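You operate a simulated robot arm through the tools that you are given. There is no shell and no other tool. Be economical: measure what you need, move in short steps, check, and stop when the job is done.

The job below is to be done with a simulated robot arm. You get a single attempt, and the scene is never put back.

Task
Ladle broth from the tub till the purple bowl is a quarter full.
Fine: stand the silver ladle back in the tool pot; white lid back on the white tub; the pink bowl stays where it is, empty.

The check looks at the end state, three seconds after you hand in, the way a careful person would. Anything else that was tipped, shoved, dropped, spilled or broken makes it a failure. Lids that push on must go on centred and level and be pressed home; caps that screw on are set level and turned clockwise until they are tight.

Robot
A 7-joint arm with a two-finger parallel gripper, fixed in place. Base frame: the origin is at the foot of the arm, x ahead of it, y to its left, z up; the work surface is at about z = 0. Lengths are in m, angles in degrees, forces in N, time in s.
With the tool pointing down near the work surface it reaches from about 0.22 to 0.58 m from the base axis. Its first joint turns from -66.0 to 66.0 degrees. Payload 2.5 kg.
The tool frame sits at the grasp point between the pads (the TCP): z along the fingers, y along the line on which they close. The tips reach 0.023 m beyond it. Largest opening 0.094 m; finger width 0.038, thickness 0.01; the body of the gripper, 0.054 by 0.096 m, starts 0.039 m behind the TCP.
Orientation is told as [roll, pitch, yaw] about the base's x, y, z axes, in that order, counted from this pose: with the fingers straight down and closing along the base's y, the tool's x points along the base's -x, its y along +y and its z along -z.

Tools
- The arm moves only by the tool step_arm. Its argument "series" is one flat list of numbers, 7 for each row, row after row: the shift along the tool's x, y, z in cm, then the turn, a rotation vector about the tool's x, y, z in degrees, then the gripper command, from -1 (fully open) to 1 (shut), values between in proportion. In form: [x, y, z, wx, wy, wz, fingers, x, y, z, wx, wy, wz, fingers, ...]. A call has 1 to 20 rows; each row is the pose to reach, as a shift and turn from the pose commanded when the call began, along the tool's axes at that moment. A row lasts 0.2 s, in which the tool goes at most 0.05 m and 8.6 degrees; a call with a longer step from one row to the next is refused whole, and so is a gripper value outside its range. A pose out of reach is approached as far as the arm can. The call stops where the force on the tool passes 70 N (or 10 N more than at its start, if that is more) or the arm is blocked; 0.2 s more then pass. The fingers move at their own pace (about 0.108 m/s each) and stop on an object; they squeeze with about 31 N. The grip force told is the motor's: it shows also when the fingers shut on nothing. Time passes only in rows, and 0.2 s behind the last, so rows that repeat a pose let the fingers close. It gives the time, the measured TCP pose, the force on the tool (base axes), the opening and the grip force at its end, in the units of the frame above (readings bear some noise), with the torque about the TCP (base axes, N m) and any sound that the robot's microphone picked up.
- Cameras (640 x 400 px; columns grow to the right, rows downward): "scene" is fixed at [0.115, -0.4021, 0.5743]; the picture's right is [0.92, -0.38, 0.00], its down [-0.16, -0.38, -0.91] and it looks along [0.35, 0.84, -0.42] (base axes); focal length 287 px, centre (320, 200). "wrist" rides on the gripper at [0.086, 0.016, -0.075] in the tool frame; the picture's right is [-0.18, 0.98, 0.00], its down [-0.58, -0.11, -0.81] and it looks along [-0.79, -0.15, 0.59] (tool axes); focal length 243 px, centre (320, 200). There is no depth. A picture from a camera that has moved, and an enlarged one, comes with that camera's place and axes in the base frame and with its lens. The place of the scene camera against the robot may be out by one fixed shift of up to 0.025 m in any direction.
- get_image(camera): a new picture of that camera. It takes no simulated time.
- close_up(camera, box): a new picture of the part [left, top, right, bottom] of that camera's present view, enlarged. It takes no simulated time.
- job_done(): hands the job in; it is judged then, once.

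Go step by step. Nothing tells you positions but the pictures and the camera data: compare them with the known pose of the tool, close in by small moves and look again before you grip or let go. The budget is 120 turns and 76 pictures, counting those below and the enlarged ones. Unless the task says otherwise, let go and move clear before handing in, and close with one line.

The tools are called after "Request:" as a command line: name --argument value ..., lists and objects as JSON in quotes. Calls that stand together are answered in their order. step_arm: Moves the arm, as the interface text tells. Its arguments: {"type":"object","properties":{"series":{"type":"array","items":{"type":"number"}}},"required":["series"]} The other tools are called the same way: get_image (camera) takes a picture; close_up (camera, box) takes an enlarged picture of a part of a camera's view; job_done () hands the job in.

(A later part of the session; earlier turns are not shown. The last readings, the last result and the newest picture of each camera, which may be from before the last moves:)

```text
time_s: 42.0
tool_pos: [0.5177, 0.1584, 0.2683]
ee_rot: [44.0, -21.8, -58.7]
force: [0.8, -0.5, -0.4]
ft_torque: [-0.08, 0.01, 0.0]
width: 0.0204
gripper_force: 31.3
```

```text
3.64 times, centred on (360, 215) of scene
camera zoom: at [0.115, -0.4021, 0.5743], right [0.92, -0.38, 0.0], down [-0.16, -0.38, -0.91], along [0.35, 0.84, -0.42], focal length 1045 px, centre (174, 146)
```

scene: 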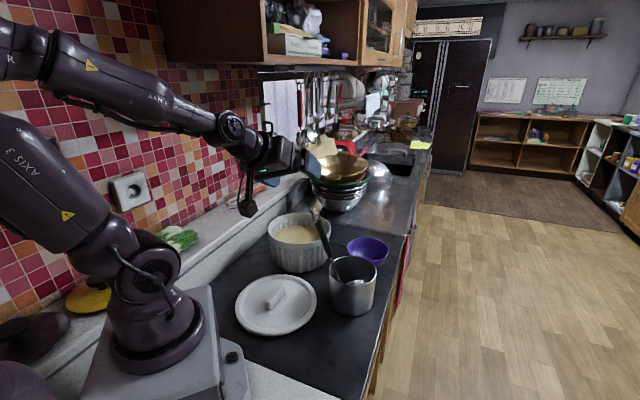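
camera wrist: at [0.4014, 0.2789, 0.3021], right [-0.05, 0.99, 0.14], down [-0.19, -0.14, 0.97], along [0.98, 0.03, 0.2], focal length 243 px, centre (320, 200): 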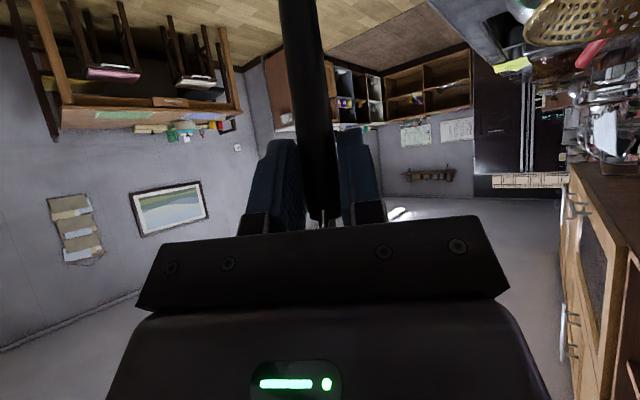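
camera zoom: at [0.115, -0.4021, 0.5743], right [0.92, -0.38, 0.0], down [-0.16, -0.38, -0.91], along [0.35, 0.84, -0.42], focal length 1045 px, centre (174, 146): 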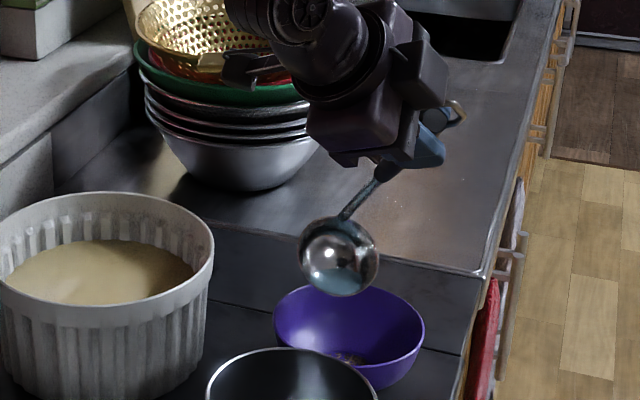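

The cup is tilted 44° with broth going into the bowl and no spills. Continuing the roll the same way to empty it.

Request:
step_arm --series '[-0.35, -1.385, 0, 0, 0, 6, 1, -0.55, -2.8, 0, 0, 0, 12, 1, -0.6, -4.23, 0, 0, 0, 18, 1, -0.5, -5.65, 0, 0, 0, 24, 1, -0.26, -7.06, 0, 0, 0, 30, 1, 0.13, -8.43, 0, 0, 0, 36, 1, 0.67, -9.76, 0, 0, 0, 42, 1, 1.34, -11.02, 0, 0, 0, 48, 1, 2.13, -12.2, 0, 0, 0, 54, 1, 3.05, -13.3, 0, 0, 0, 60, 1, 3.05, -13.3, 0, 0, 0, 60, 1, 3.05, -13.3, 0, 0, 0, 60, 1, 3.05, -13.3, 0, 0, 0, 60, 1]'

Request:
close_up --camera "scene" --box '[280, 160, 440, 270]'

```text
time_s: 44.8
tool_pos: [0.438, 0.1044, 0.1703]
ee_rot: [44.0, 21.8, -100.8]
force: [0.2, 0.1, -0.8]
ft_torque: [-0.08, 0.06, 0.01]
width: 0.02
gripper_force: 31.4
```

```text
3.64 times, centred on (360, 215) of scene
camera zoom: at [0.115, -0.4021, 0.5743], right [0.92, -0.38, 0.0], down [-0.16, -0.38, -0.91], along [0.35, 0.84, -0.42], focal length 1045 px, centre (174, 146)
```

zoom: 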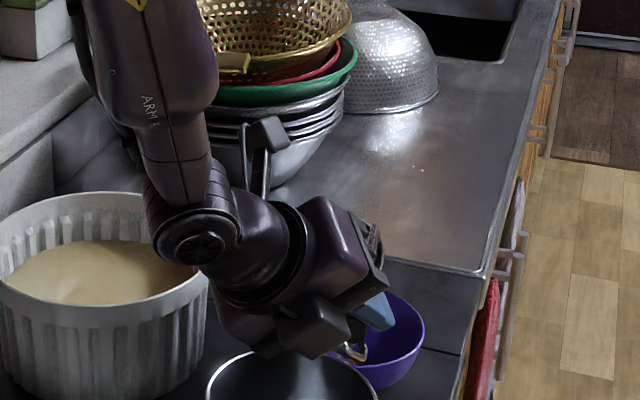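

Fully tilted over the bowl. I'll let it drain a moment and then roll back along the same path.

Request:
step_arm --series '[0, 0, 0, 0, 0, 0, 1, 0, 0, 0, 0, 0, 0, 1, 0, 0, 0, 0, 0, 0, 1, 0.685, 1.776, 0, 0, 0, -8, 1, 1.61, 3.44, 0, 0, 0, -16, 1, 2.76, 4.956, 0, 0, 0, -24, 1, 4.11, 6.3, 0, 0, 0, -32, 1, 5.63, 7.44, 0, 0, 0, -40, 1, 7.3, 8.36, 0, 0, 0, -48, 1, 9.07, 9.04, 0, 0, 0, -56, 1, 10.93, 9.47, 0, 0, 0, -64, 1, 12.82, 9.63, 0, 0, 0, -72, 1, 14.73, 9.53, 0, 0, 0, -80, 1, 16.59, 9.16, 0, 0, 0, -88, 1, 18.39, 8.54, 0, 0, 0, -96, 1, 20.09, 7.67, 0, 0, 0, -104, 1, 21.64, 6.58, 0, 0, 0, -112, 1, 23.03, 5.28, 0, 0, 0, -120, 1, 23.03, 5.28, 0, 0, 0, -120, 1]'

Request:
close_up --camera "scene" --box '[310, 190, 430, 280]'

```text
time_s: 48.8
tool_pos: [0.5117, 0.2924, 0.2886]
ee_rot: [-0.2, -48.1, 10.5]
force: [0.6, -0.5, -0.1]
ft_torque: [-0.01, -0.02, 0.02]
width: 0.0201
gripper_force: 31.4
```

```text
4.44 times, centred on (370, 235) of scene
camera zoom: at [0.115, -0.4021, 0.5743], right [0.92, -0.38, 0.0], down [-0.16, -0.38, -0.91], along [0.35, 0.84, -0.42], focal length 1277 px, centre (98, 44)
```

zoom: 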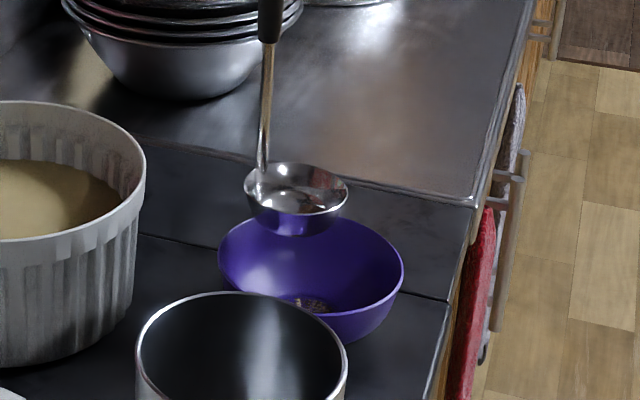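

The ladle looks empty and a bit of broth shows in the bowl, but the view is partial. I'll carry the ladle back above the tub and look at the bowl unobstructed.

Request:
step_arm --series '[-2.06, 0, -1.85, 0, 0, 0, 1, -4.1, 0, -3.7, 0, 0, 0, 1, -6.17, 0, -5.55, 0, 0, 0, 1, -4.37, 1.61, -7.55, -3.3, 0, -2.96, 1, -2.57, 3.22, -9.55, -6.6, 0, -5.9, 1, -0.77, 4.83, -11.55, -9.9, 0, -8.9, 1, 1.03, 6.45, -13.55, -13.1, 0, -11.8, 1, 2.83, 8.06, -15.54, -16.4, 0, -14.8, 1, 4.62, 9.67, -17.54, -19.7, 0, -17.7, 1, 6.42, 11.28, -19.54, -23, 0, -20.7, 1, 6.42, 11.28, -19.54, -23, 0, -20.7, 1]'

Request:
close_up --camera "scene" --box '[330, 220, 410, 270]'

Request:
close_up --camera "scene" --box '[220, 150, 440, 290]'

```text
time_s: 51.2
tool_pos: [0.3076, 0.3718, 0.3713]
ee_rot: [-0.1, -48.1, 41.3]
force: [-0.2, -0.3, -1.3]
ft_torque: [0.02, 0.0, 0.05]
width: 0.0202
gripper_force: 31.0
```

```text
8.00 times, centred on (370, 245) of scene
camera zoom: at [0.115, -0.4021, 0.5743], right [0.92, -0.38, 0.0], down [-0.16, -0.38, -0.91], along [0.35, 0.84, -0.42], focal length 2299 px, centre (-80, -160)
```

zoom: 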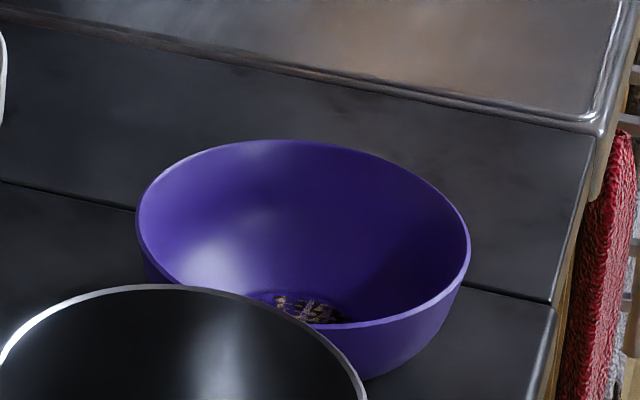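

```text
2.86 times, centred on (330, 220) of scene
camera zoom: at [0.115, -0.4021, 0.5743], right [0.92, -0.38, 0.0], down [-0.16, -0.38, -0.91], along [0.35, 0.84, -0.42], focal length 821 px, centre (291, 143)
```

zoom: 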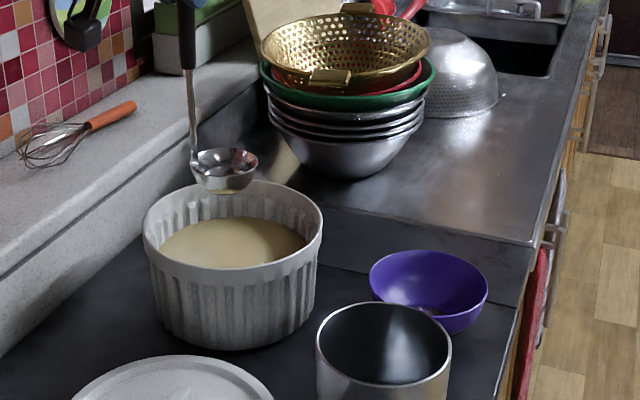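

Only a little broth shows, but the view is shallow. I'll roll the empty ladle over the tub so any drips land there. That brings the wrist camera on top to look down at the bowl.

Request:
step_arm --series '[-0.43, -1.85, 0, 0, 0, 8, 1, -0.6, -3.75, 0, 0, 0, 16, 1, -0.5, -5.65, 0, 0, 0, 24, 1, -0.14, -7.52, 0, 0, 0, 32, 1, 0.47, -9.32, 0, 0, 0, 40, 1, 1.34, -11.02, 0, 0, 0, 48, 1, 2.42, -12.58, 0, 0, 0, 56, 1, 3.72, -13.97, 0, 0, 0, 64, 1, 5.2, -15.17, 0, 0, 0, 72, 1, 6.83, -16.16, 0, 0, 0, 80, 1, 8.58, -16.9, 0, 0, 0, 88, 1, 10.42, -17.4, 0, 0, 0, 96, 1, 12.3, -17.63, 0, 0, 0, 104, 1, 14.2, -17.6, 0, 0, 0, 112, 1, 16.09, -17.31, 0, 0, 0, 120, 1, 16.09, -17.31, 0, 0, 0, 120, 1]'

Request:
get_image --camera "wrist"

```text
time_s: 54.6
tool_pos: [0.3418, 0.1702, 0.2525]
ee_rot: [43.9, 21.8, -69.9]
force: [0.3, 0.1, -0.3]
ft_torque: [-0.12, 0.01, -0.01]
width: 0.0203
gripper_force: 31.2
```

```text
30 pictures are left
camera wrist: at [0.2855, 0.2083, 0.3461], right [0.81, -0.16, 0.57], down [-0.35, -0.9, 0.25], along [0.47, -0.4, -0.79], focal length 243 px, centre (320, 200)
```

wrist: 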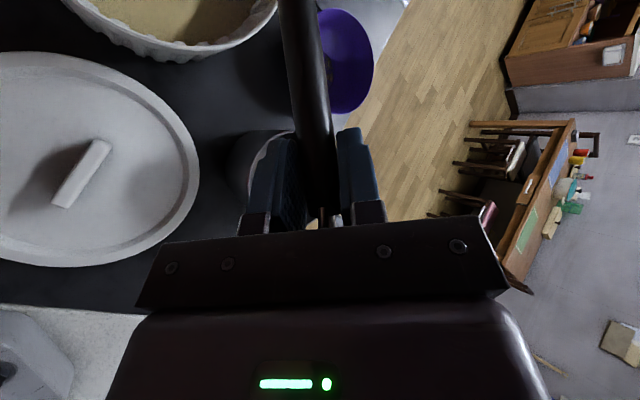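

Request:
close_up --camera "wrist" --box '[280, 0, 400, 120]'

```text
3.33 times, centred on (340, 60) of wrist
camera zoom: at [0.2855, 0.2083, 0.3461], right [0.81, -0.16, 0.57], down [-0.35, -0.9, 0.25], along [0.47, -0.4, -0.79], focal length 809 px, centre (253, 667)
```

zoom: 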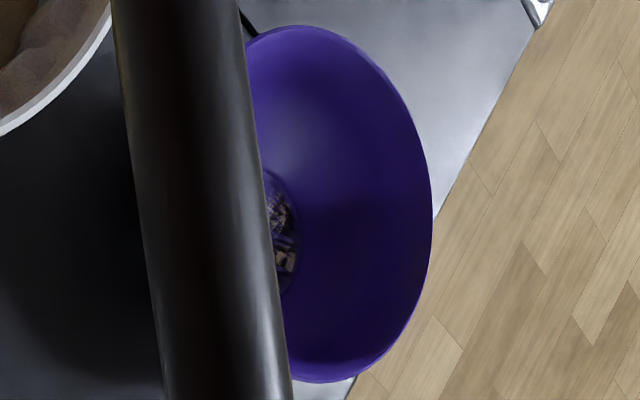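

Request:
close_up --camera "scene" --box '[240, 160, 400, 270]'

```text
3.64 times, centred on (320, 215) of scene
camera zoom: at [0.115, -0.4021, 0.5743], right [0.92, -0.38, 0.0], down [-0.16, -0.38, -0.91], along [0.35, 0.84, -0.42], focal length 1045 px, centre (320, 146)
```

zoom: 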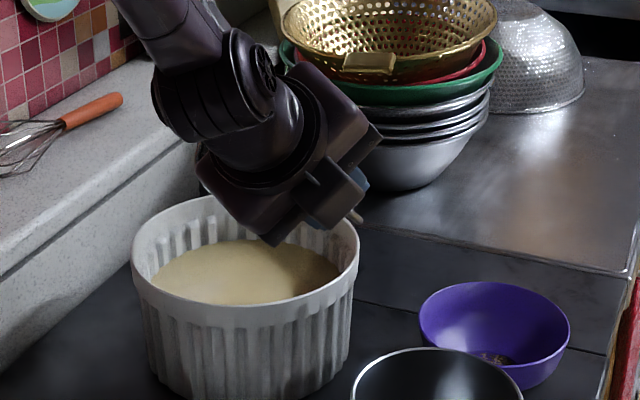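

Handle blocks half of the bowl in this view. I'll shift the hand slightly, keeping the cup over the tub, to see it all.

Request:
step_arm --series '[1.5, -1.53, -0.63, 0, 0, 0, 1, 3, -3.06, -1.27, 0, 0, 0, 1, 3, -3.06, -1.27, 0, 0, 0, 1]'

Request:
close_up --camera "wrist" --box '[280, 0, 440, 120]'

```text
time_s: 55.4
tool_pos: [0.3016, 0.1896, 0.253]
ee_rot: [44.0, 21.7, -69.8]
force: [0.7, -0.4, -1.8]
ft_torque: [-0.14, 0.02, 0.01]
width: 0.0201
gripper_force: 31.2
```

```text
3.33 times, centred on (360, 60) of wrist
camera zoom: at [0.2456, 0.2278, 0.3466], right [0.81, -0.15, 0.57], down [-0.35, -0.9, 0.25], along [0.47, -0.4, -0.78], focal length 809 px, centre (187, 667)
```

zoom: 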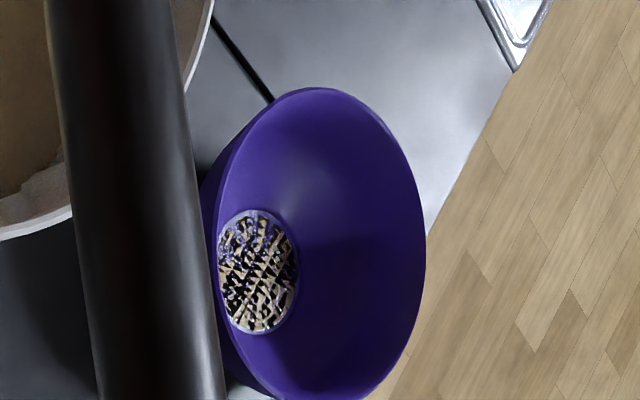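

The bowl has only a thin film on its floor, which is much less than a ladleful. I'll check for spills around the pot and bowl.

Request:
get_image --camera "wrist"

Request:
close_up --camera "scene" --box '[310, 225, 430, 325]'

```text
26 pictures are left
camera wrist: at [0.2456, 0.2278, 0.3466], right [0.81, -0.15, 0.57], down [-0.35, -0.9, 0.25], along [0.47, -0.4, -0.78], focal length 243 px, centre (320, 200)
```

wrist: 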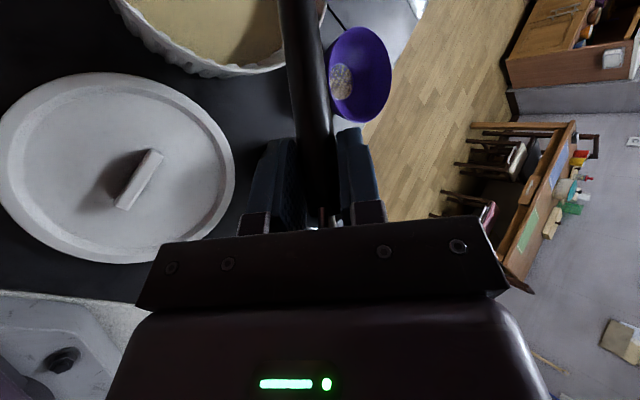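

```text
4.00 times, centred on (370, 275) of scene
camera zoom: at [0.115, -0.4021, 0.5743], right [0.92, -0.38, 0.0], down [-0.16, -0.38, -0.91], along [0.35, 0.84, -0.42], focal length 1150 px, centre (120, -100)
```

zoom: 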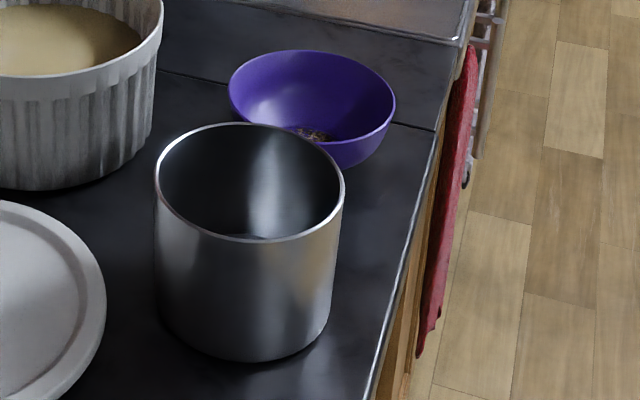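

No spill is visible anywhere, so I'll scoop again and watch the cup more closely. First roll back to level over the tub.

Request:
step_arm --series '[-0.3, 2.8, 0.4, 0, 0, -8, 1, -0.4, 5.5, 0.85, 0, 0, -16, 1, -0.24, 8.02, 1.27, 0, 0, -24, 1, 1.11, 9.36, 1.27, 0, 0, -32, 1, 2.63, 10.5, 1.27, 0, 0, -40, 1, 4.3, 11.42, 1.27, 0, 0, -48, 1, 6.07, 12.1, 1.27, 0, 0, -56, 1, 7.93, 12.53, 1.27, 0, 0, -64, 1, 9.82, 12.69, 1.27, 0, 0, -72, 1, 11.73, 12.59, 1.27, 0, 0, -80, 1, 13.59, 12.22, 1.27, 0, 0, -88, 1, 15.39, 11.6, 1.27, 0, 0, -96, 1, 17.09, 10.73, 1.27, 0, 0, -104, 1, 18.64, 9.64, 1.27, 0, 0, -112, 1, 20.03, 8.34, 1.27, 0, 0, -120, 1, 20.03, 8.34, 1.27, 0, 0, -120, 1]'

Request:
close_up --camera "scene" --box '[265, 180, 345, 230]'

```text
time_s: 58.8
tool_pos: [0.3079, 0.3715, 0.3714]
ee_rot: [-0.3, -48.1, 41.5]
force: [1.2, 0.7, -0.6]
ft_torque: [0.04, 0.01, -0.02]
width: 0.0199
gripper_force: 31.1
```

```text
8.00 times, centred on (305, 205) of scene
camera zoom: at [0.115, -0.4021, 0.5743], right [0.92, -0.38, 0.0], down [-0.16, -0.38, -0.91], along [0.35, 0.84, -0.42], focal length 2299 px, centre (440, 160)
```

zoom: 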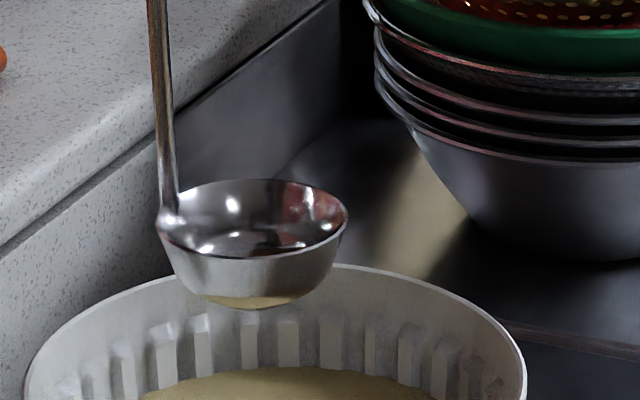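

The ladle is empty. Dipping again for a second scoop.

Request:
step_arm --series '[1.78, 0, 1.6, 0, 0, 0, 1, 3.57, 0, 3.2, 0, 0, 0, 1, 5.2, 0, 4.68, 0, 0, 0, 1, 5.94, 0, 5.35, 0, 0, 0, 1, 6.54, 0, 5.89, 0, 0, 0, 1, 7.13, 0, 6.42, 0, 0, 0, 1, 7.73, 0, 6.96, 0, 0, 0, 1, 8.3, 0, 7.5, 0, 0, 0, 1, 8.9, 0, 8.03, 0, 0, 0, 1, 9.36, 0, 8.43, 0, 0, 0, 1, 9.36, 0, 8.43, 0, 0, 0, 1, 9.36, 0, 8.43, 0, 0, 0, 1, 9.36, 0, 8.43, 0, 0, 0, 1]'

Request:
step_arm --series '[-0.6, 0, -0.54, 0, 0, 0, 1, -1.2, 0, -1.08, 0, 0, 0, 1, -1.8, 0, -1.62, 0, 0, 0, 1, -2.4, 0, -2.16, 0, 0, 0, 1, -3, 0, -2.7, 0, 0, 0, 1, -3.8, 0, -3.4, 0, 0, 0, 1, -4.8, 0, -4.3, 0, 0, 0, 1, -5.8, 0, -5.2, 0, 0, 0, 1, -6.8, 0, -6.1, 0, 0, 0, 1, -7.8, 0, -7, 0, 0, 0, 1, -8.8, 0, -7.9, 0, 0, 0, 1, -9.36, 0, -8.43, 0, 0, 0, 1, -9.36, 0, -8.43, 0, 0, 0, 1, -9.36, 0, -8.43, 0, 0, 0, 1, -9.36, 0, -8.43, 0, 0, 0, 1]'

Request:
close_up --camera "scene" --box '[265, 180, 345, 230]'

```text
time_s: 61.6
tool_pos: [0.3083, 0.3711, 0.246]
ee_rot: [-0.1, -48.2, 41.3]
force: [0.3, 0.0, -0.9]
ft_torque: [-0.01, 0.06, 0.01]
width: 0.0205
gripper_force: 30.5
```

```text
time_s: 64.8
tool_pos: [0.308, 0.3708, 0.3726]
ee_rot: [-0.2, -48.1, 41.5]
force: [-0.1, 0.1, -1.1]
ft_torque: [-0.02, 0.02, 0.0]
width: 0.0205
gripper_force: 30.9
```

```text
8.00 times, centred on (305, 205) of scene
camera zoom: at [0.115, -0.4021, 0.5743], right [0.92, -0.38, 0.0], down [-0.16, -0.38, -0.91], along [0.35, 0.84, -0.42], focal length 2299 px, centre (440, 160)
```

zoom: 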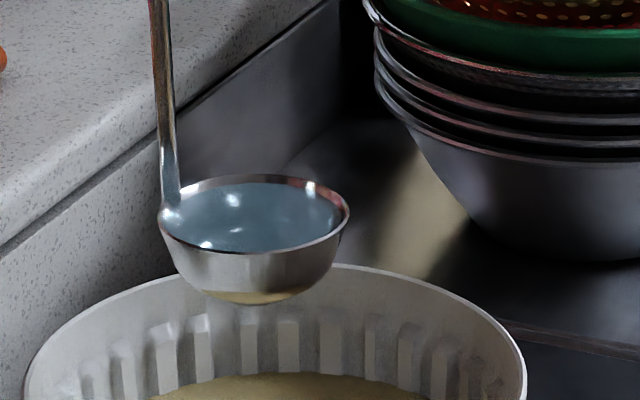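

Filled again. Carrying it level to the bowl and lowering, as before.

Request:
step_arm --series '[-0.13, -0.4, 0.15, 0.46, 0, 0.41, 1, -0.47, -1.41, 0.52, 1.6, 0, 1.45, 1, -0.94, -2.83, 1.04, 3.2, 0, 2.9, 1, -1.47, -4.44, 1.63, 5.1, 0, 4.55, 1, -2.07, -6.26, 2.3, 7.1, 0, 6.4, 1, -2.74, -8.28, 3.05, 9.4, 0, 8.5, 1, -3.34, -10.1, 3.72, 11.5, 0, 10.35, 1, -3.94, -11.9, 4.38, 13.6, 0, 12.2, 1, -4.6, -13.9, 5.13, 15.9, 0, 14.3, 1, -5.2, -15.8, 5.8, 17.9, 0, 16.1, 1, -5.74, -17.4, 6.39, 19.8, 0, 17.8, 1, -6.2, -18.8, 6.9, 21.4, 0, 19.25, 1, -6.55, -19.8, 7.28, 22.5, 0, 20.3, 1, -6.68, -20.2, 7.43, 23, 0, 20.7, 1, -6.68, -20.2, 7.43, 23, 0, 20.7, 1]'

Request:
step_arm --series '[0.5, 0, 0.45, 0, 0, 0, 1, 1.3, 0.2, 1.17, 0, 0, 0, 1, 2.1, 0.4, 1.9, 0, 0, 0, 1, 2.9, 0.6, 2.6, 0, 0, 0, 1, 3.9, 0.8, 3.5, 0, 0, 0, 1, 4.9, 0.9, 4.4, 0, 0, 0, 1, 5.6, 0.9, 5.05, 0, 0, 0, 1, 6, 0.9, 5.4, 0, 0, 0, 1, 6, 0.9, 5.4, 0, 0, 0, 1]'

Request:
close_up --camera "scene" --box '[310, 190, 430, 280]'

```text
time_s: 68.0
tool_pos: [0.5181, 0.2849, 0.3735]
ee_rot: [-0.1, -48.1, 10.3]
force: [-0.1, -0.1, -1.2]
ft_torque: [0.03, 0.04, 0.01]
width: 0.0206
gripper_force: 30.4
```

```text
time_s: 70.0
tool_pos: [0.5152, 0.2928, 0.292]
ee_rot: [0.0, -48.1, 10.3]
force: [-0.7, -0.6, -0.8]
ft_torque: [0.05, 0.01, 0.0]
width: 0.0205
gripper_force: 30.8
```

```text
4.44 times, centred on (370, 235) of scene
camera zoom: at [0.115, -0.4021, 0.5743], right [0.92, -0.38, 0.0], down [-0.16, -0.38, -0.91], along [0.35, 0.84, -0.42], focal length 1277 px, centre (98, 44)
```

zoom: 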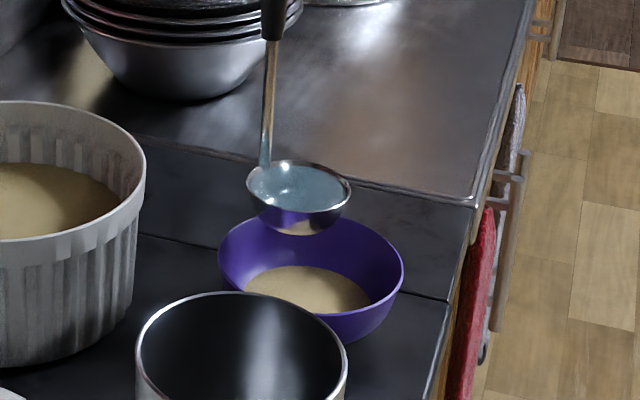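

The bowl now shows far more broth, roughly 15–20% by volume, so the surface evidently took time to appear. Before pouring more, I'll wait a moment and check that the level is steady.

Request:
step_arm --series '[0, 0, 0, 0, 0, 0, 1, 0, 0, 0, 0, 0, 0, 1, 0, 0, 0, 0, 0, 0, 1, 0, 0, 0, 0, 0, 0, 1, 0, 0, 0, 0, 0, 0, 1, 0, 0, 0, 0, 0, 0, 1, 0, 0, 0, 0, 0, 0, 1, 0, 0, 0, 0, 0, 0, 1, 0, 0, 0, 0, 0, 0, 1, 0, 0, 0, 0, 0, 0, 1]'

Request:
close_up --camera "scene" --box '[310, 190, 430, 280]'

```text
time_s: 72.2
tool_pos: [0.515, 0.2941, 0.2926]
ee_rot: [-0.1, -48.1, 10.2]
force: [0.3, -0.2, -1.6]
ft_torque: [0.0, 0.01, 0.01]
width: 0.0205
gripper_force: 30.8
```

```text
4.44 times, centred on (370, 235) of scene
camera zoom: at [0.115, -0.4021, 0.5743], right [0.92, -0.38, 0.0], down [-0.16, -0.38, -0.91], along [0.35, 0.84, -0.42], focal length 1277 px, centre (98, 44)
```

zoom: 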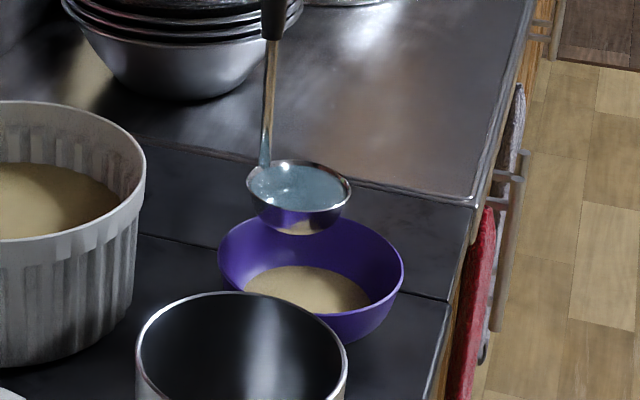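

The level is steady. I'll pour only part of this scoop by tilting to about 20° briefly, then level and look.

Request:
step_arm --series '[-0.275, -1.04, 0, 0, 0, 4.5, 1, -0.47, -2.09, 0, 0, 0, 9, 1, -0.576, -3.15, 0, 0, 0, 13.5, 1, -0.6, -4.23, 0, 0, 0, 18, 1, -0.54, -5.3, 0, 0, 0, 22.5, 1, -0.4, -6.36, 0, 0, 0, 27, 1, -0.4, -6.36, 0, 0, 0, 27, 1, -0.4, -6.36, 0, 0, 0, 27, 1, -0.4, -6.36, 0, 0, 0, 27, 1, -0.4, -6.36, 0, 0, 0, 27, 1, -0.54, -5.3, 0, 0, 0, 22.5, 1, -0.6, -4.23, 0, 0, 0, 18, 1, -0.576, -3.15, 0, 0, 0, 13.5, 1, -0.47, -2.09, 0, 0, 0, 9, 1, -0.275, -1.04, 0, 0, 0, 4.5, 1, 0, 0, 0, 0, 0, 0, 1, 0, 0, 0, 0, 0, 0, 1]'

Request:
close_up --camera "scene" --box '[310, 190, 430, 280]'

```text
time_s: 75.8
tool_pos: [0.5155, 0.2927, 0.2922]
ee_rot: [-0.2, -48.1, 10.3]
force: [-0.4, 0.4, -1.5]
ft_torque: [0.01, 0.02, -0.02]
width: 0.0202
gripper_force: 30.5
```

```text
4.44 times, centred on (370, 235) of scene
camera zoom: at [0.115, -0.4021, 0.5743], right [0.92, -0.38, 0.0], down [-0.16, -0.38, -0.91], along [0.35, 0.84, -0.42], focal length 1277 px, centre (98, 44)
```

zoom: 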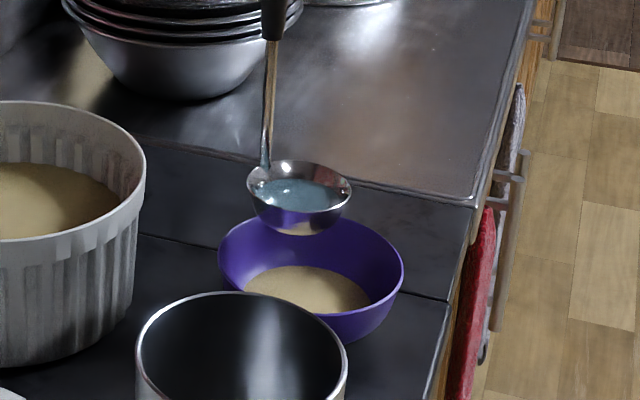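

The cup dropped by roughly a third. I'll return the remainder to the tub and see where the bowl level settles.

Request:
step_arm --series '[-1, 0, -0.9, 0, 0, 0, 1, -2.5, 0, -2.25, 0, 0, 0, 1, -4.3, 0, -3.87, 0, 0, 0, 1, -5.6, 0, -5.1, 0, 0, 0, 1, -5.77, 0.3, -5.7, -0.8, 0, -0.7, 1, -5, 1.1, -6.6, -2.3, 0, -2.1, 1, -3.6, 2.4, -8.2, -5, 0, -4.4, 1, -2, 3.8, -10, -7.8, 0, -7, 1, -0.3, 5.3, -12, -10.9, 0, -9.8, 1, 1.4, 6.8, -13.9, -13.9, 0, -12.5, 1, 3, 8.2, -15.7, -16.8, 0, -15.1, 1, 4.5, 9.6, -17.4, -19.5, 0, -17.5, 1, 5.7, 10.6, -18.7, -21.7, 0, -19.5, 1, 6.3, 11.1, -19.4, -22.8, 0, -20.5, 1, 6.42, 11.28, -19.54, -23, 0, -20.7, 1, 6.42, 11.28, -19.54, -23, 0, -20.7, 1]'

Request:
step_arm --series '[-0.43, -1.85, 0, 0, 0, 8, 1, -0.6, -3.75, 0, 0, 0, 16, 1, -0.5, -5.65, 0, 0, 0, 24, 1, -0.14, -7.52, 0, 0, 0, 32, 1, 0.47, -9.32, 0, 0, 0, 40, 1, 1.34, -11.02, 0, 0, 0, 48, 1, 2.42, -12.58, 0, 0, 0, 56, 1, 3.72, -13.97, 0, 0, 0, 64, 1, 5.2, -15.17, 0, 0, 0, 72, 1, 6.83, -16.16, 0, 0, 0, 80, 1, 8.58, -16.9, 0, 0, 0, 88, 1, 10.42, -17.4, 0, 0, 0, 96, 1, 12.3, -17.63, 0, 0, 0, 104, 1, 14.2, -17.6, 0, 0, 0, 112, 1, 16.09, -17.31, 0, 0, 0, 120, 1, 16.09, -17.31, 0, 0, 0, 120, 1]'

Request:
step_arm --series '[1.5, -1.53, -0.63, 0, 0, 0, 1, 3, -3.06, -1.27, 0, 0, 0, 1, 3, -3.06, -1.27, 0, 0, 0, 1, 3, -3.06, -1.27, 0, 0, 0, 1]'

Request:
close_up --camera "wrist" --box '[280, 0, 440, 120]'

Request:
close_up --camera "scene" --box '[310, 190, 430, 280]'

```text
time_s: 79.2
tool_pos: [0.3104, 0.3704, 0.3749]
ee_rot: [-0.3, -48.1, 41.4]
force: [0.2, 0.1, -1.2]
ft_torque: [0.04, 0.02, 0.0]
width: 0.0205
gripper_force: 30.9
```

```text
time_s: 82.6
tool_pos: [0.3428, 0.1688, 0.2556]
ee_rot: [44.0, 21.8, -70.0]
force: [-0.5, 0.7, -1.0]
ft_torque: [-0.16, -0.03, -0.02]
width: 0.0203
gripper_force: 30.8
```

```text
time_s: 83.6
tool_pos: [0.3018, 0.1898, 0.2553]
ee_rot: [44.0, 21.8, -69.8]
force: [-0.5, -0.5, -1.1]
ft_torque: [-0.09, -0.03, 0.01]
width: 0.02
gripper_force: 30.8
```

```text
3.33 times, centred on (360, 60) of wrist
camera zoom: at [0.2452, 0.2292, 0.3487], right [0.81, -0.15, 0.57], down [-0.35, -0.9, 0.25], along [0.47, -0.4, -0.78], focal length 809 px, centre (187, 667)
```

zoom: 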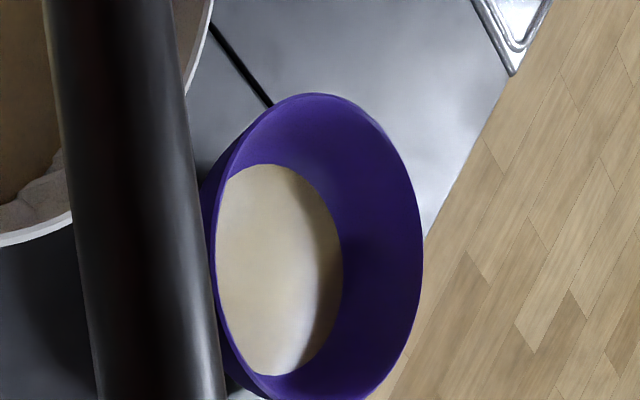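

```text
4.44 times, centred on (370, 235) of scene
camera zoom: at [0.115, -0.4021, 0.5743], right [0.92, -0.38, 0.0], down [-0.16, -0.38, -0.91], along [0.35, 0.84, -0.42], focal length 1277 px, centre (98, 44)
```

zoom: 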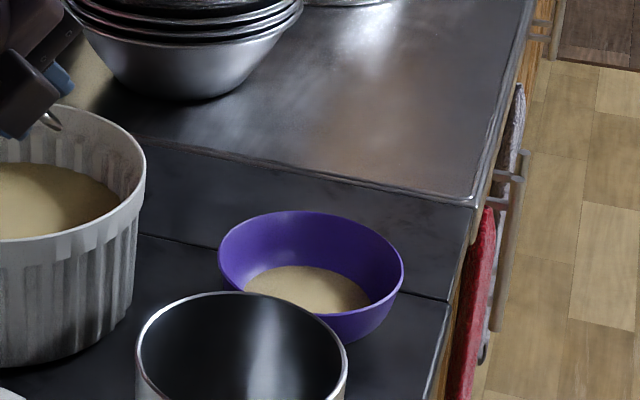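

The bowl's broth is a disc about 0.74 of the rim's width, close to a quarter by volume counting the last partial pour. Now roll the ladle level again over the tub.

Request:
step_arm --series '[0, 0, 0, 0, 0, 0, 1, 0, 0, 0, 0, 0, 0, 1, -0.3, 2.8, 0.4, 0, 0, -8, 1, -0.4, 5.5, 0.85, 0, 0, -16, 1, -0.24, 8.02, 1.27, 0, 0, -24, 1, 1.11, 9.36, 1.27, 0, 0, -32, 1, 2.63, 10.5, 1.27, 0, 0, -40, 1, 4.3, 11.42, 1.27, 0, 0, -48, 1, 6.07, 12.1, 1.27, 0, 0, -56, 1, 7.93, 12.53, 1.27, 0, 0, -64, 1, 9.82, 12.69, 1.27, 0, 0, -72, 1, 11.73, 12.59, 1.27, 0, 0, -80, 1, 13.59, 12.22, 1.27, 0, 0, -88, 1, 15.39, 11.6, 1.27, 0, 0, -96, 1, 17.09, 10.73, 1.27, 0, 0, -104, 1, 18.64, 9.64, 1.27, 0, 0, -112, 1, 20.03, 8.34, 1.27, 0, 0, -120, 1, 20.03, 8.34, 1.27, 0, 0, -120, 1, 20.03, 8.34, 1.27, 0, 0, -120, 1]'

Request:
close_up --camera "scene" --box '[250, 170, 420, 276]'

```text
time_s: 87.6
tool_pos: [0.3093, 0.3708, 0.3741]
ee_rot: [-0.2, -48.2, 41.4]
force: [-0.1, 0.4, -2.1]
ft_torque: [-0.03, -0.02, -0.02]
width: 0.0201
gripper_force: 31.1
```

```text
3.76 times, centred on (335, 223) of scene
camera zoom: at [0.115, -0.4021, 0.5743], right [0.92, -0.38, 0.0], down [-0.16, -0.38, -0.91], along [0.35, 0.84, -0.42], focal length 1082 px, centre (264, 113)
```

zoom: 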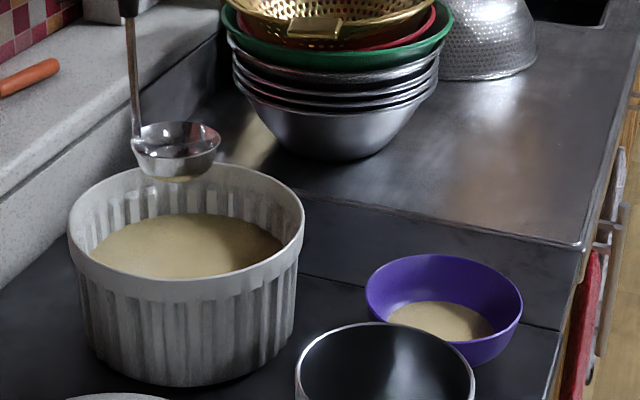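

The level in the bowl looks unchanged so far. The first pour also took a while to show, so I'll wait a few seconds and recheck before parking the ladle.

Request:
step_arm --series '[0, 0, 0, 0, 0, 0, 1, 0, 0, 0, 0, 0, 0, 1, 0, 0, 0, 0, 0, 0, 1, 0, 0, 0, 0, 0, 0, 1, 0, 0, 0, 0, 0, 0, 1, 0, 0, 0, 0, 0, 0, 1, 0, 0, 0, 0, 0, 0, 1, 0, 0, 0, 0, 0, 0, 1, 0, 0, 0, 0, 0, 0, 1, 0, 0, 0, 0, 0, 0, 1, 0, 0, 0, 0, 0, 0, 1, 0, 0, 0, 0, 0, 0, 1, 0, 0, 0, 0, 0, 0, 1, 0, 0, 0, 0, 0, 0, 1, 0, 0, 0, 0, 0, 0, 1, 0, 0, 0, 0, 0, 0, 1, 0, 0, 0, 0, 0, 0, 1, 0, 0, 0, 0, 0, 0, 1, 0, 0, 0, 0, 0, 0, 1, 0, 0, 0, 0, 0, 0, 1]'

Request:
step_arm --series '[0, 0, 0, 0, 0, 0, 1, 0, 0, 0, 0, 0, 0, 1, 0, 0, 0, 0, 0, 0, 1, 0, 0, 0, 0, 0, 0, 1, 0, 0, 0, 0, 0, 0, 1, 0, 0, 0, 0, 0, 0, 1, 0, 0, 0, 0, 0, 0, 1, 0, 0, 0, 0, 0, 0, 1, 0, 0, 0, 0, 0, 0, 1, 0, 0, 0, 0, 0, 0, 1, 0, 0, 0, 0, 0, 0, 1, 0, 0, 0, 0, 0, 0, 1, 0, 0, 0, 0, 0, 0, 1, 0, 0, 0, 0, 0, 0, 1, 0, 0, 0, 0, 0, 0, 1, 0, 0, 0, 0, 0, 0, 1, 0, 0, 0, 0, 0, 0, 1, 0, 0, 0, 0, 0, 0, 1, 0, 0, 0, 0, 0, 0, 1, 0, 0, 0, 0, 0, 0, 1]'

Request:
close_up --camera "scene" --box '[310, 190, 430, 280]'

```text
time_s: 91.8
tool_pos: [0.309, 0.3715, 0.3747]
ee_rot: [-0.2, -48.0, 41.2]
force: [-0.4, 0.4, 0.0]
ft_torque: [0.02, 0.0, -0.01]
width: 0.0206
gripper_force: 30.9
```

```text
time_s: 96.0
tool_pos: [0.3092, 0.3711, 0.3751]
ee_rot: [-0.1, -48.1, 41.3]
force: [1.0, -0.1, -1.2]
ft_torque: [0.01, 0.03, 0.02]
width: 0.0203
gripper_force: 31.4
```

```text
4.44 times, centred on (370, 235) of scene
camera zoom: at [0.115, -0.4021, 0.5743], right [0.92, -0.38, 0.0], down [-0.16, -0.38, -0.91], along [0.35, 0.84, -0.42], focal length 1277 px, centre (98, 44)
```

zoom: 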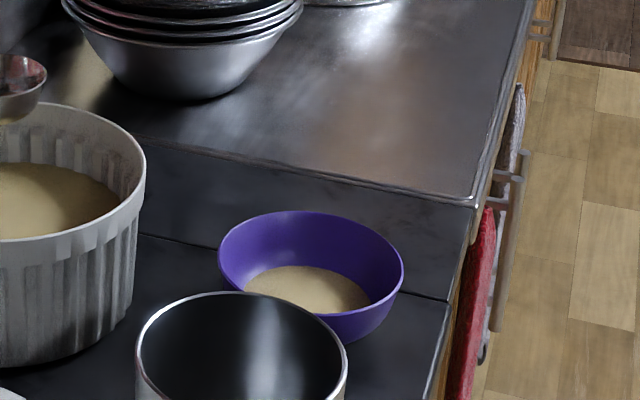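

Still unchanged. The earlier update appeared only after I dipped the ladle again, so I'll dip once more. That also gives me broth in case a top-up is needed.

Request:
step_arm --series '[1.78, 0, 1.6, 0, 0, 0, 1, 3.57, 0, 3.2, 0, 0, 0, 1, 5.2, 0, 4.68, 0, 0, 0, 1, 5.94, 0, 5.35, 0, 0, 0, 1, 6.54, 0, 5.89, 0, 0, 0, 1, 7.13, 0, 6.42, 0, 0, 0, 1, 7.73, 0, 6.96, 0, 0, 0, 1, 8.3, 0, 7.5, 0, 0, 0, 1, 8.9, 0, 8.03, 0, 0, 0, 1, 9.5, 0, 8.55, 0, 0, 0, 1, 9.5, 0, 8.55, 0, 0, 0, 1, 9.5, 0, 8.55, 0, 0, 0, 1]'

Request:
step_arm --series '[-0.6, 0, -0.54, 0, 0, 0, 1, -1.2, 0, -1.08, 0, 0, 0, 1, -1.8, 0, -1.62, 0, 0, 0, 1, -2.4, 0, -2.16, 0, 0, 0, 1, -3, 0, -2.7, 0, 0, 0, 1, -3.8, 0, -3.4, 0, 0, 0, 1, -4.8, 0, -4.3, 0, 0, 0, 1, -5.8, 0, -5.2, 0, 0, 0, 1, -6.8, 0, -6.1, 0, 0, 0, 1, -7.8, 0, -7, 0, 0, 0, 1, -8.8, 0, -7.9, 0, 0, 0, 1, -9.5, 0, -8.55, 0, 0, 0, 1, -9.5, 0, -8.55, 0, 0, 0, 1, -9.5, 0, -8.55, 0, 0, 0, 1]'

Request:
close_up --camera "scene" --box '[310, 190, 430, 280]'

```text
time_s: 98.6
tool_pos: [0.3093, 0.3714, 0.2472]
ee_rot: [-0.1, -48.1, 41.3]
force: [0.1, 0.3, -1.7]
ft_torque: [0.02, 0.01, -0.03]
width: 0.0205
gripper_force: 31.0
```

```text
time_s: 101.6
tool_pos: [0.3099, 0.3701, 0.3765]
ee_rot: [-0.2, -48.1, 41.4]
force: [-0.2, 0.1, -2.3]
ft_torque: [0.06, 0.02, -0.04]
width: 0.0205
gripper_force: 31.1
```

```text
4.44 times, centred on (370, 235) of scene
camera zoom: at [0.115, -0.4021, 0.5743], right [0.92, -0.38, 0.0], down [-0.16, -0.38, -0.91], along [0.35, 0.84, -0.42], focal length 1277 px, centre (98, 44)
```

zoom: 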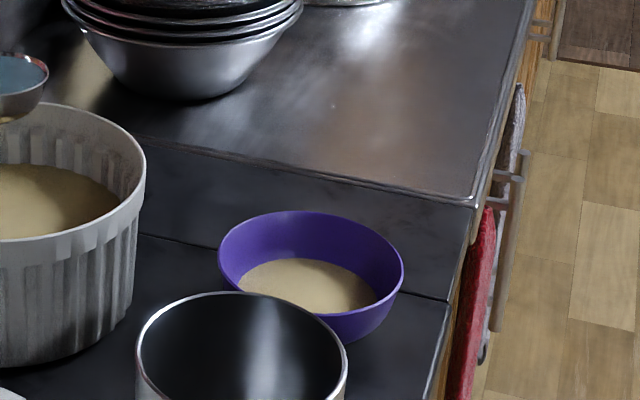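

The display updated: the bowl is now about 25% by volume, so no top-up is needed. I'll return the ladleful to the tub and roll back level.

Request:
step_arm --series '[-0.43, -1.85, 0, 0, 0, 8, 1, -0.6, -3.75, 0, 0, 0, 16, 1, -0.5, -5.65, 0, 0, 0, 24, 1, -0.14, -7.52, 0, 0, 0, 32, 1, 0.47, -9.32, 0, 0, 0, 40, 1, 1.34, -11.02, 0, 0, 0, 48, 1, 2.42, -12.58, 0, 0, 0, 56, 1, 3.72, -13.97, 0, 0, 0, 64, 1, 5.2, -15.17, 0, 0, 0, 72, 1, 6.83, -16.16, 0, 0, 0, 80, 1, 8.58, -16.9, 0, 0, 0, 88, 1, 10.42, -17.4, 0, 0, 0, 96, 1, 12.3, -17.63, 0, 0, 0, 104, 1, 14.2, -17.6, 0, 0, 0, 112, 1, 16.09, -17.31, 0, 0, 0, 120, 1, 16.09, -17.31, 0, 0, 0, 120, 1, 16.09, -17.31, 0, 0, 0, 120, 1, 16.09, -17.31, 0, 0, 0, 120, 1, 16.09, -17.31, 0, 0, 0, 120, 1]'

Request:
step_arm --series '[0, 0, 0, 0, 0, 0, 1, 0, 0, 0, 0, 0, 0, 1, 0.685, 1.776, 0, 0, 0, -8, 1, 1.61, 3.44, 0, 0, 0, -16, 1, 2.76, 4.956, 0, 0, 0, -24, 1, 4.11, 6.3, 0, 0, 0, -32, 1, 5.63, 7.44, 0, 0, 0, -40, 1, 7.3, 8.36, 0, 0, 0, -48, 1, 9.07, 9.04, 0, 0, 0, -56, 1, 10.93, 9.47, 0, 0, 0, -64, 1, 12.82, 9.63, 0, 0, 0, -72, 1, 14.73, 9.53, 0, 0, 0, -80, 1, 16.59, 9.16, 0, 0, 0, -88, 1, 18.39, 8.54, 0, 0, 0, -96, 1, 20.09, 7.67, 0, 0, 0, -104, 1, 21.64, 6.58, 0, 0, 0, -112, 1, 23.03, 5.28, 0, 0, 0, -120, 1, 23.03, 5.28, 0, 0, 0, -120, 1, 23.03, 5.28, 0, 0, 0, -120, 1]'

Request:
close_up --camera "scene" --box '[220, 170, 440, 310]'

```text
time_s: 105.6
tool_pos: [0.3429, 0.1695, 0.2563]
ee_rot: [44.0, 21.7, -69.9]
force: [-0.1, -0.6, -1.4]
ft_torque: [-0.13, 0.0, 0.0]
width: 0.0202
gripper_force: 31.2
```

```text
time_s: 109.6
tool_pos: [0.31, 0.3715, 0.3744]
ee_rot: [-0.3, -48.1, 41.3]
force: [0.6, 0.0, -1.3]
ft_torque: [-0.01, 0.0, -0.03]
width: 0.0204
gripper_force: 31.2
```

```text
2.86 times, centred on (330, 240) of scene
camera zoom: at [0.115, -0.4021, 0.5743], right [0.92, -0.38, 0.0], down [-0.16, -0.38, -0.91], along [0.35, 0.84, -0.42], focal length 821 px, centre (291, 86)
```

zoom: 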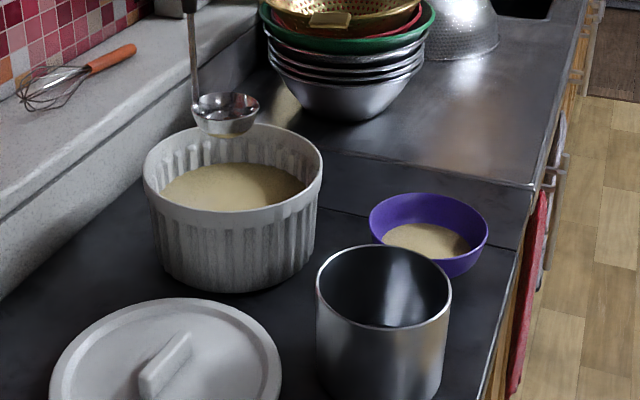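

The ladle is empty and level. Carrying it back above the pot and restoring the lean.

Request:
step_arm --series '[1.01, -2.34, -1.12, 0, 0, 0, 1, 2.02, -4.68, -2.25, 0, 0, 0, 1, 3.03, -7.02, -3.37, 0, 0, 0, 1, 4.05, -9.36, -4.5, 0, 0, 0, 1, 5.06, -11.7, -5.6, 0, 0, 0, 1, 6.07, -14.04, -6.7, 0, 0, 0, 1, 7.08, -16.38, -7.86, 0, 0, 0, 1, 7.08, -16.38, -7.86, 4.3, -0.57, -4.8, 1, 7.08, -16.38, -7.86, 8.6, -1.13, -9.6, 1, 7.08, -16.38, -7.86, 12.9, -1.7, -14.4, 1, 9.36, -16.38, -5.81, 12.9, -1.7, -14.4, 1, 9.36, -16.38, -5.81, 12.9, -1.7, -14.4, 1]'

Request:
close_up --camera "scene" --box '[220, 150, 440, 290]'

```text
time_s: 112.2
tool_pos: [0.3378, 0.1786, 0.3445]
ee_rot: [-28.7, -46.1, 62.5]
force: [-0.3, -0.3, -1.0]
ft_torque: [0.04, 0.08, -0.04]
width: 0.0203
gripper_force: 30.7
```

```text
2.86 times, centred on (330, 220) of scene
camera zoom: at [0.115, -0.4021, 0.5743], right [0.92, -0.38, 0.0], down [-0.16, -0.38, -0.91], along [0.35, 0.84, -0.42], focal length 821 px, centre (291, 143)
```

zoom: 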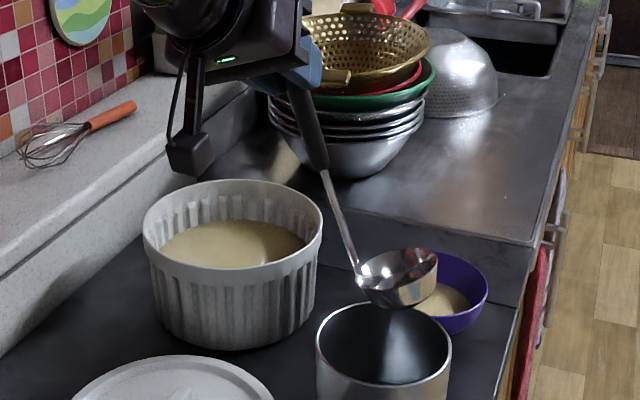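

This matches the pose in which the ladle came out. Lowering it back into the pot along the same line.

Request:
step_arm --series '[1.44, 0.66, 1.22, 0, 0, 0, 1, 2.88, 1.33, 2.44, 0, 0, 0, 1, 4.32, 1.99, 3.65, 0, 0, 0, 1, 5.77, 2.65, 4.87, 0, 0, 0, 1, 7.2, 3.3, 6.1, 0, 0, 0, 1, 8.65, 3.98, 7.3, 0, 0, 0, 1, 9.4, 4.33, 7.94, 0, 0, 0, 1, 9.9, 4.56, 8.36, 0, 0, 0, 1, 9.9, 4.56, 8.36, 0, 0, 0, 1]'

Request:
close_up --camera "scene" --box '[260, 180, 400, 280]'

```text
time_s: 114.2
tool_pos: [0.3382, 0.1798, 0.2094]
ee_rot: [-29.0, -46.3, 62.8]
force: [-3.3, 4.2, 14.4]
ft_torque: [-0.25, -0.27, -0.01]
width: 0.0202
gripper_force: 30.6
```

```text
4.00 times, centred on (330, 230) of scene
camera zoom: at [0.1149, -0.4021, 0.5743], right [0.92, -0.38, 0.0], down [-0.16, -0.38, -0.91], along [0.35, 0.84, -0.42], focal length 1150 px, centre (280, 80)
```

zoom: 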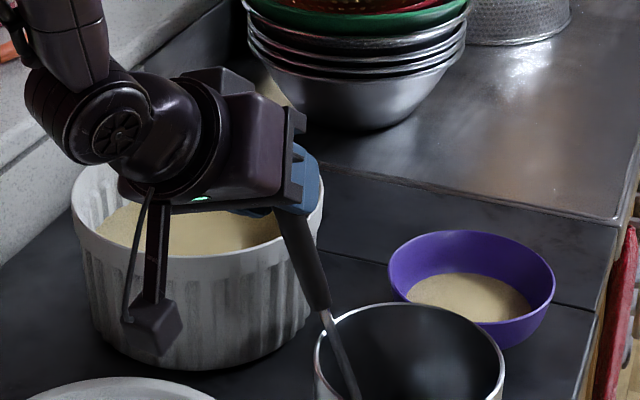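

The ladle touched bottom (14 N). I'll ease up 3 mm, open gently, and check that it rests.

Request:
step_arm --series '[-0.22, -0.1, -0.18, 0, 0, 0, 1, -0.22, -0.1, -0.18, 0, 0, 0, 1, -0.22, -0.1, -0.18, 0, 0, 0, 0.5, -0.22, -0.1, -0.18, 0, 0, 0, 0.2, -0.22, -0.1, -0.18, 0, 0, 0, -0.2, -0.22, -0.1, -0.18, 0, 0, 0, -0.6, -0.22, -0.1, -0.18, 0, 0, 0, -1, -0.22, -0.1, -0.18, 0, 0, 0, -1, -0.22, -0.1, -0.18, 0, 0, 0, -1]'

Request:
get_image --camera "wrist"

```text
time_s: 116.2
tool_pos: [0.3373, 0.1777, 0.2107]
ee_rot: [-28.8, -46.0, 62.5]
force: [-0.9, -0.2, 0.4]
ft_torque: [0.01, -0.01, 0.0]
width: 0.0937
gripper_force: 0.1
```

```text
11 pictures are left
camera wrist: at [0.247, 0.111, 0.1898], right [-0.55, 0.81, -0.19], down [-0.33, 0.01, 0.95], along [0.77, 0.58, 0.26], focal length 243 px, centre (320, 200)
```

wrist: 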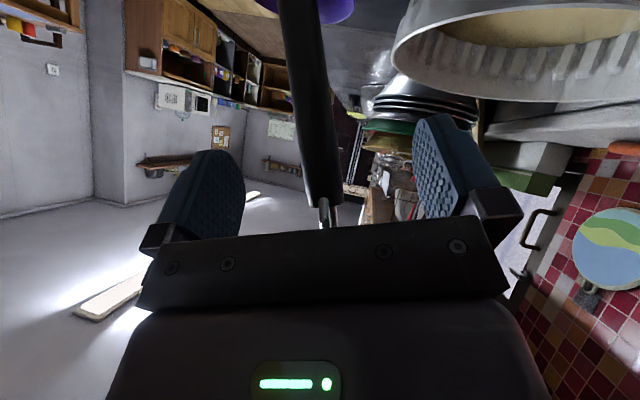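

The ladle rests upright in the pot and the fingers are clear. Backing out along the approach path and then up.

Request:
step_arm --series '[-0.7, -0.3, -1.45, 0, 0, 0, -1, -1.4, -0.5, -2.9, 0, 0, 0, -1, -2.4, -0.9, -4.9, 0, 0, 0, -1, -3.4, -1.3, -6.9, 0, 0, 0, -1, -6.3, -2.6, -9.3, 0, 0, 0, -1, -9.2, -3.95, -11.75, 0, 0, 0, -1, -12, -5.3, -14.2, 0, 0, 0, -1, -12, -5.3, -14.2, 0, 0, 0, -1]'

Request:
close_up --camera "scene" --box '[180, 150, 440, 320]'

```text
time_s: 118.0
tool_pos: [0.3078, 0.1647, 0.4017]
ee_rot: [-28.7, -46.1, 62.5]
force: [-0.5, -0.4, -0.2]
ft_torque: [0.02, 0.01, -0.01]
width: 0.0941
gripper_force: 0.2
```

```text
2.35 times, centred on (310, 235) of scene
camera zoom: at [0.115, -0.4021, 0.5743], right [0.92, -0.38, 0.0], down [-0.16, -0.38, -0.91], along [0.35, 0.84, -0.42], focal length 676 px, centre (344, 118)
```

zoom: 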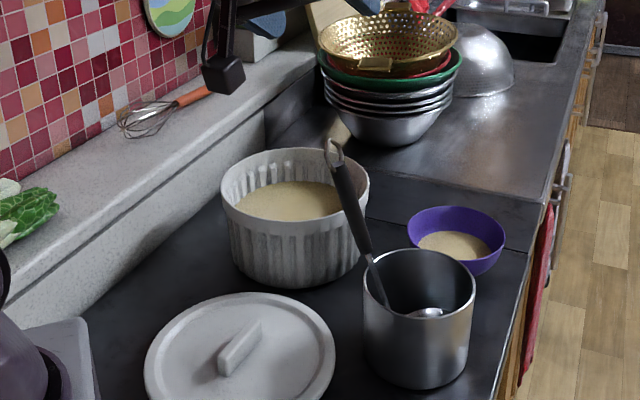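

All good: the ladle is back in the pot. Now I'll turn the hand straight down over the lid's bar (near (0.2156, 0.1708), yaw 41°).

Request:
step_arm --series '[0, 0, 0, -2.6, 7.03, 1.16, -0.5, 0, 0, 0, -5.2, 14.06, 2.3, -0.5, 0, 0, 0, -7.8, 21.1, 3.5, -0.5, 1.1, 1.5, -0.8, -10.5, 28.1, 4.6, -0.5, 2.2, 3, -1.6, -13.1, 35.1, 5.8, -0.5, 3.3, 4.5, -2.4, -15.7, 42.2, 6.9, -0.5, 4.4, 6, -3.2, -18.3, 49.2, 8.1, -0.5, 5.5, 7.44, -3.99, -18.3, 49.2, 8.1, -0.5, 8.4, 8.77, -1.55, -18.3, 49.2, 8.1, -0.5, 11.3, 10.1, 0.9, -18.3, 49.2, 8.1, -0.5, 14.2, 11.4, 3.3, -18.3, 49.2, 8.1, -0.5, 17, 12.75, 5.75, -18.3, 49.2, 8.1, -0.5, 17, 12.75, 5.75, -18.3, 49.2, 8.1, -0.5]'

Request:
get_image --camera "wrist"

```text
time_s: 120.8
tool_pos: [0.2146, 0.1725, 0.2028]
ee_rot: [0.0, -0.1, 41.3]
force: [-0.3, 1.1, -0.2]
ft_torque: [-0.03, -0.01, -0.02]
width: 0.0706
gripper_force: 0.1
```

```text
9 pictures are left
camera wrist: at [0.1393, 0.1274, 0.2785], right [-0.51, 0.86, 0.0], down [0.51, 0.3, 0.81], along [0.69, 0.41, -0.59], focal length 243 px, centre (320, 200)
```

wrist: 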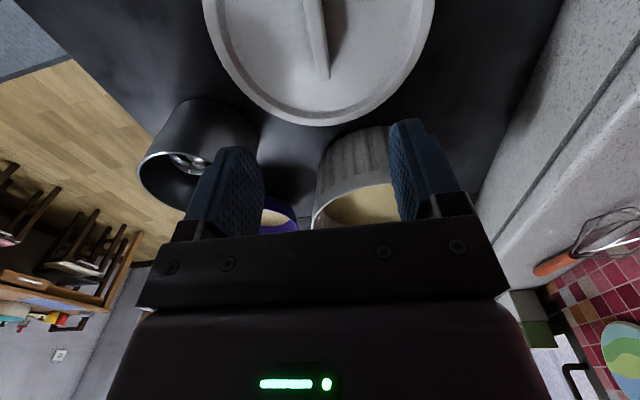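

The bar is between the fingers as when I set it down. Descending to the same grip height and closing.

Request:
step_arm --series '[0, -0.1, 4, 0, 0, 0.3, -0.5, 0, -0.2, 8, 0, 0, 0.3, -0.5, 0, -0.2, 12, 0, 0, 0.3, -0.5, 0, -0.2, 13.8, 0, 0, 0.3, -0.5, 0, -0.2, 14.4, 0, 0, 0.3, -0.5, 0, -0.2, 14.4, 0, 0, 0.3, -0.5, 0, -0.2, 14.4, 0, 0, 0.3, 1, 0, -0.2, 14.4, 0, 0, 0.3, 1, 0, -0.2, 14.4, 0, 0, 0.3, 1, 0, -0.2, 14.4, 0, 0, 0.3, 1]'

```text
time_s: 123.0
tool_pos: [0.2179, 0.169, 0.0578]
ee_rot: [0.0, 0.0, 40.9]
force: [0.6, 0.5, -0.2]
ft_torque: [0.02, 0.02, 0.0]
width: 0.0132
gripper_force: 31.2
```

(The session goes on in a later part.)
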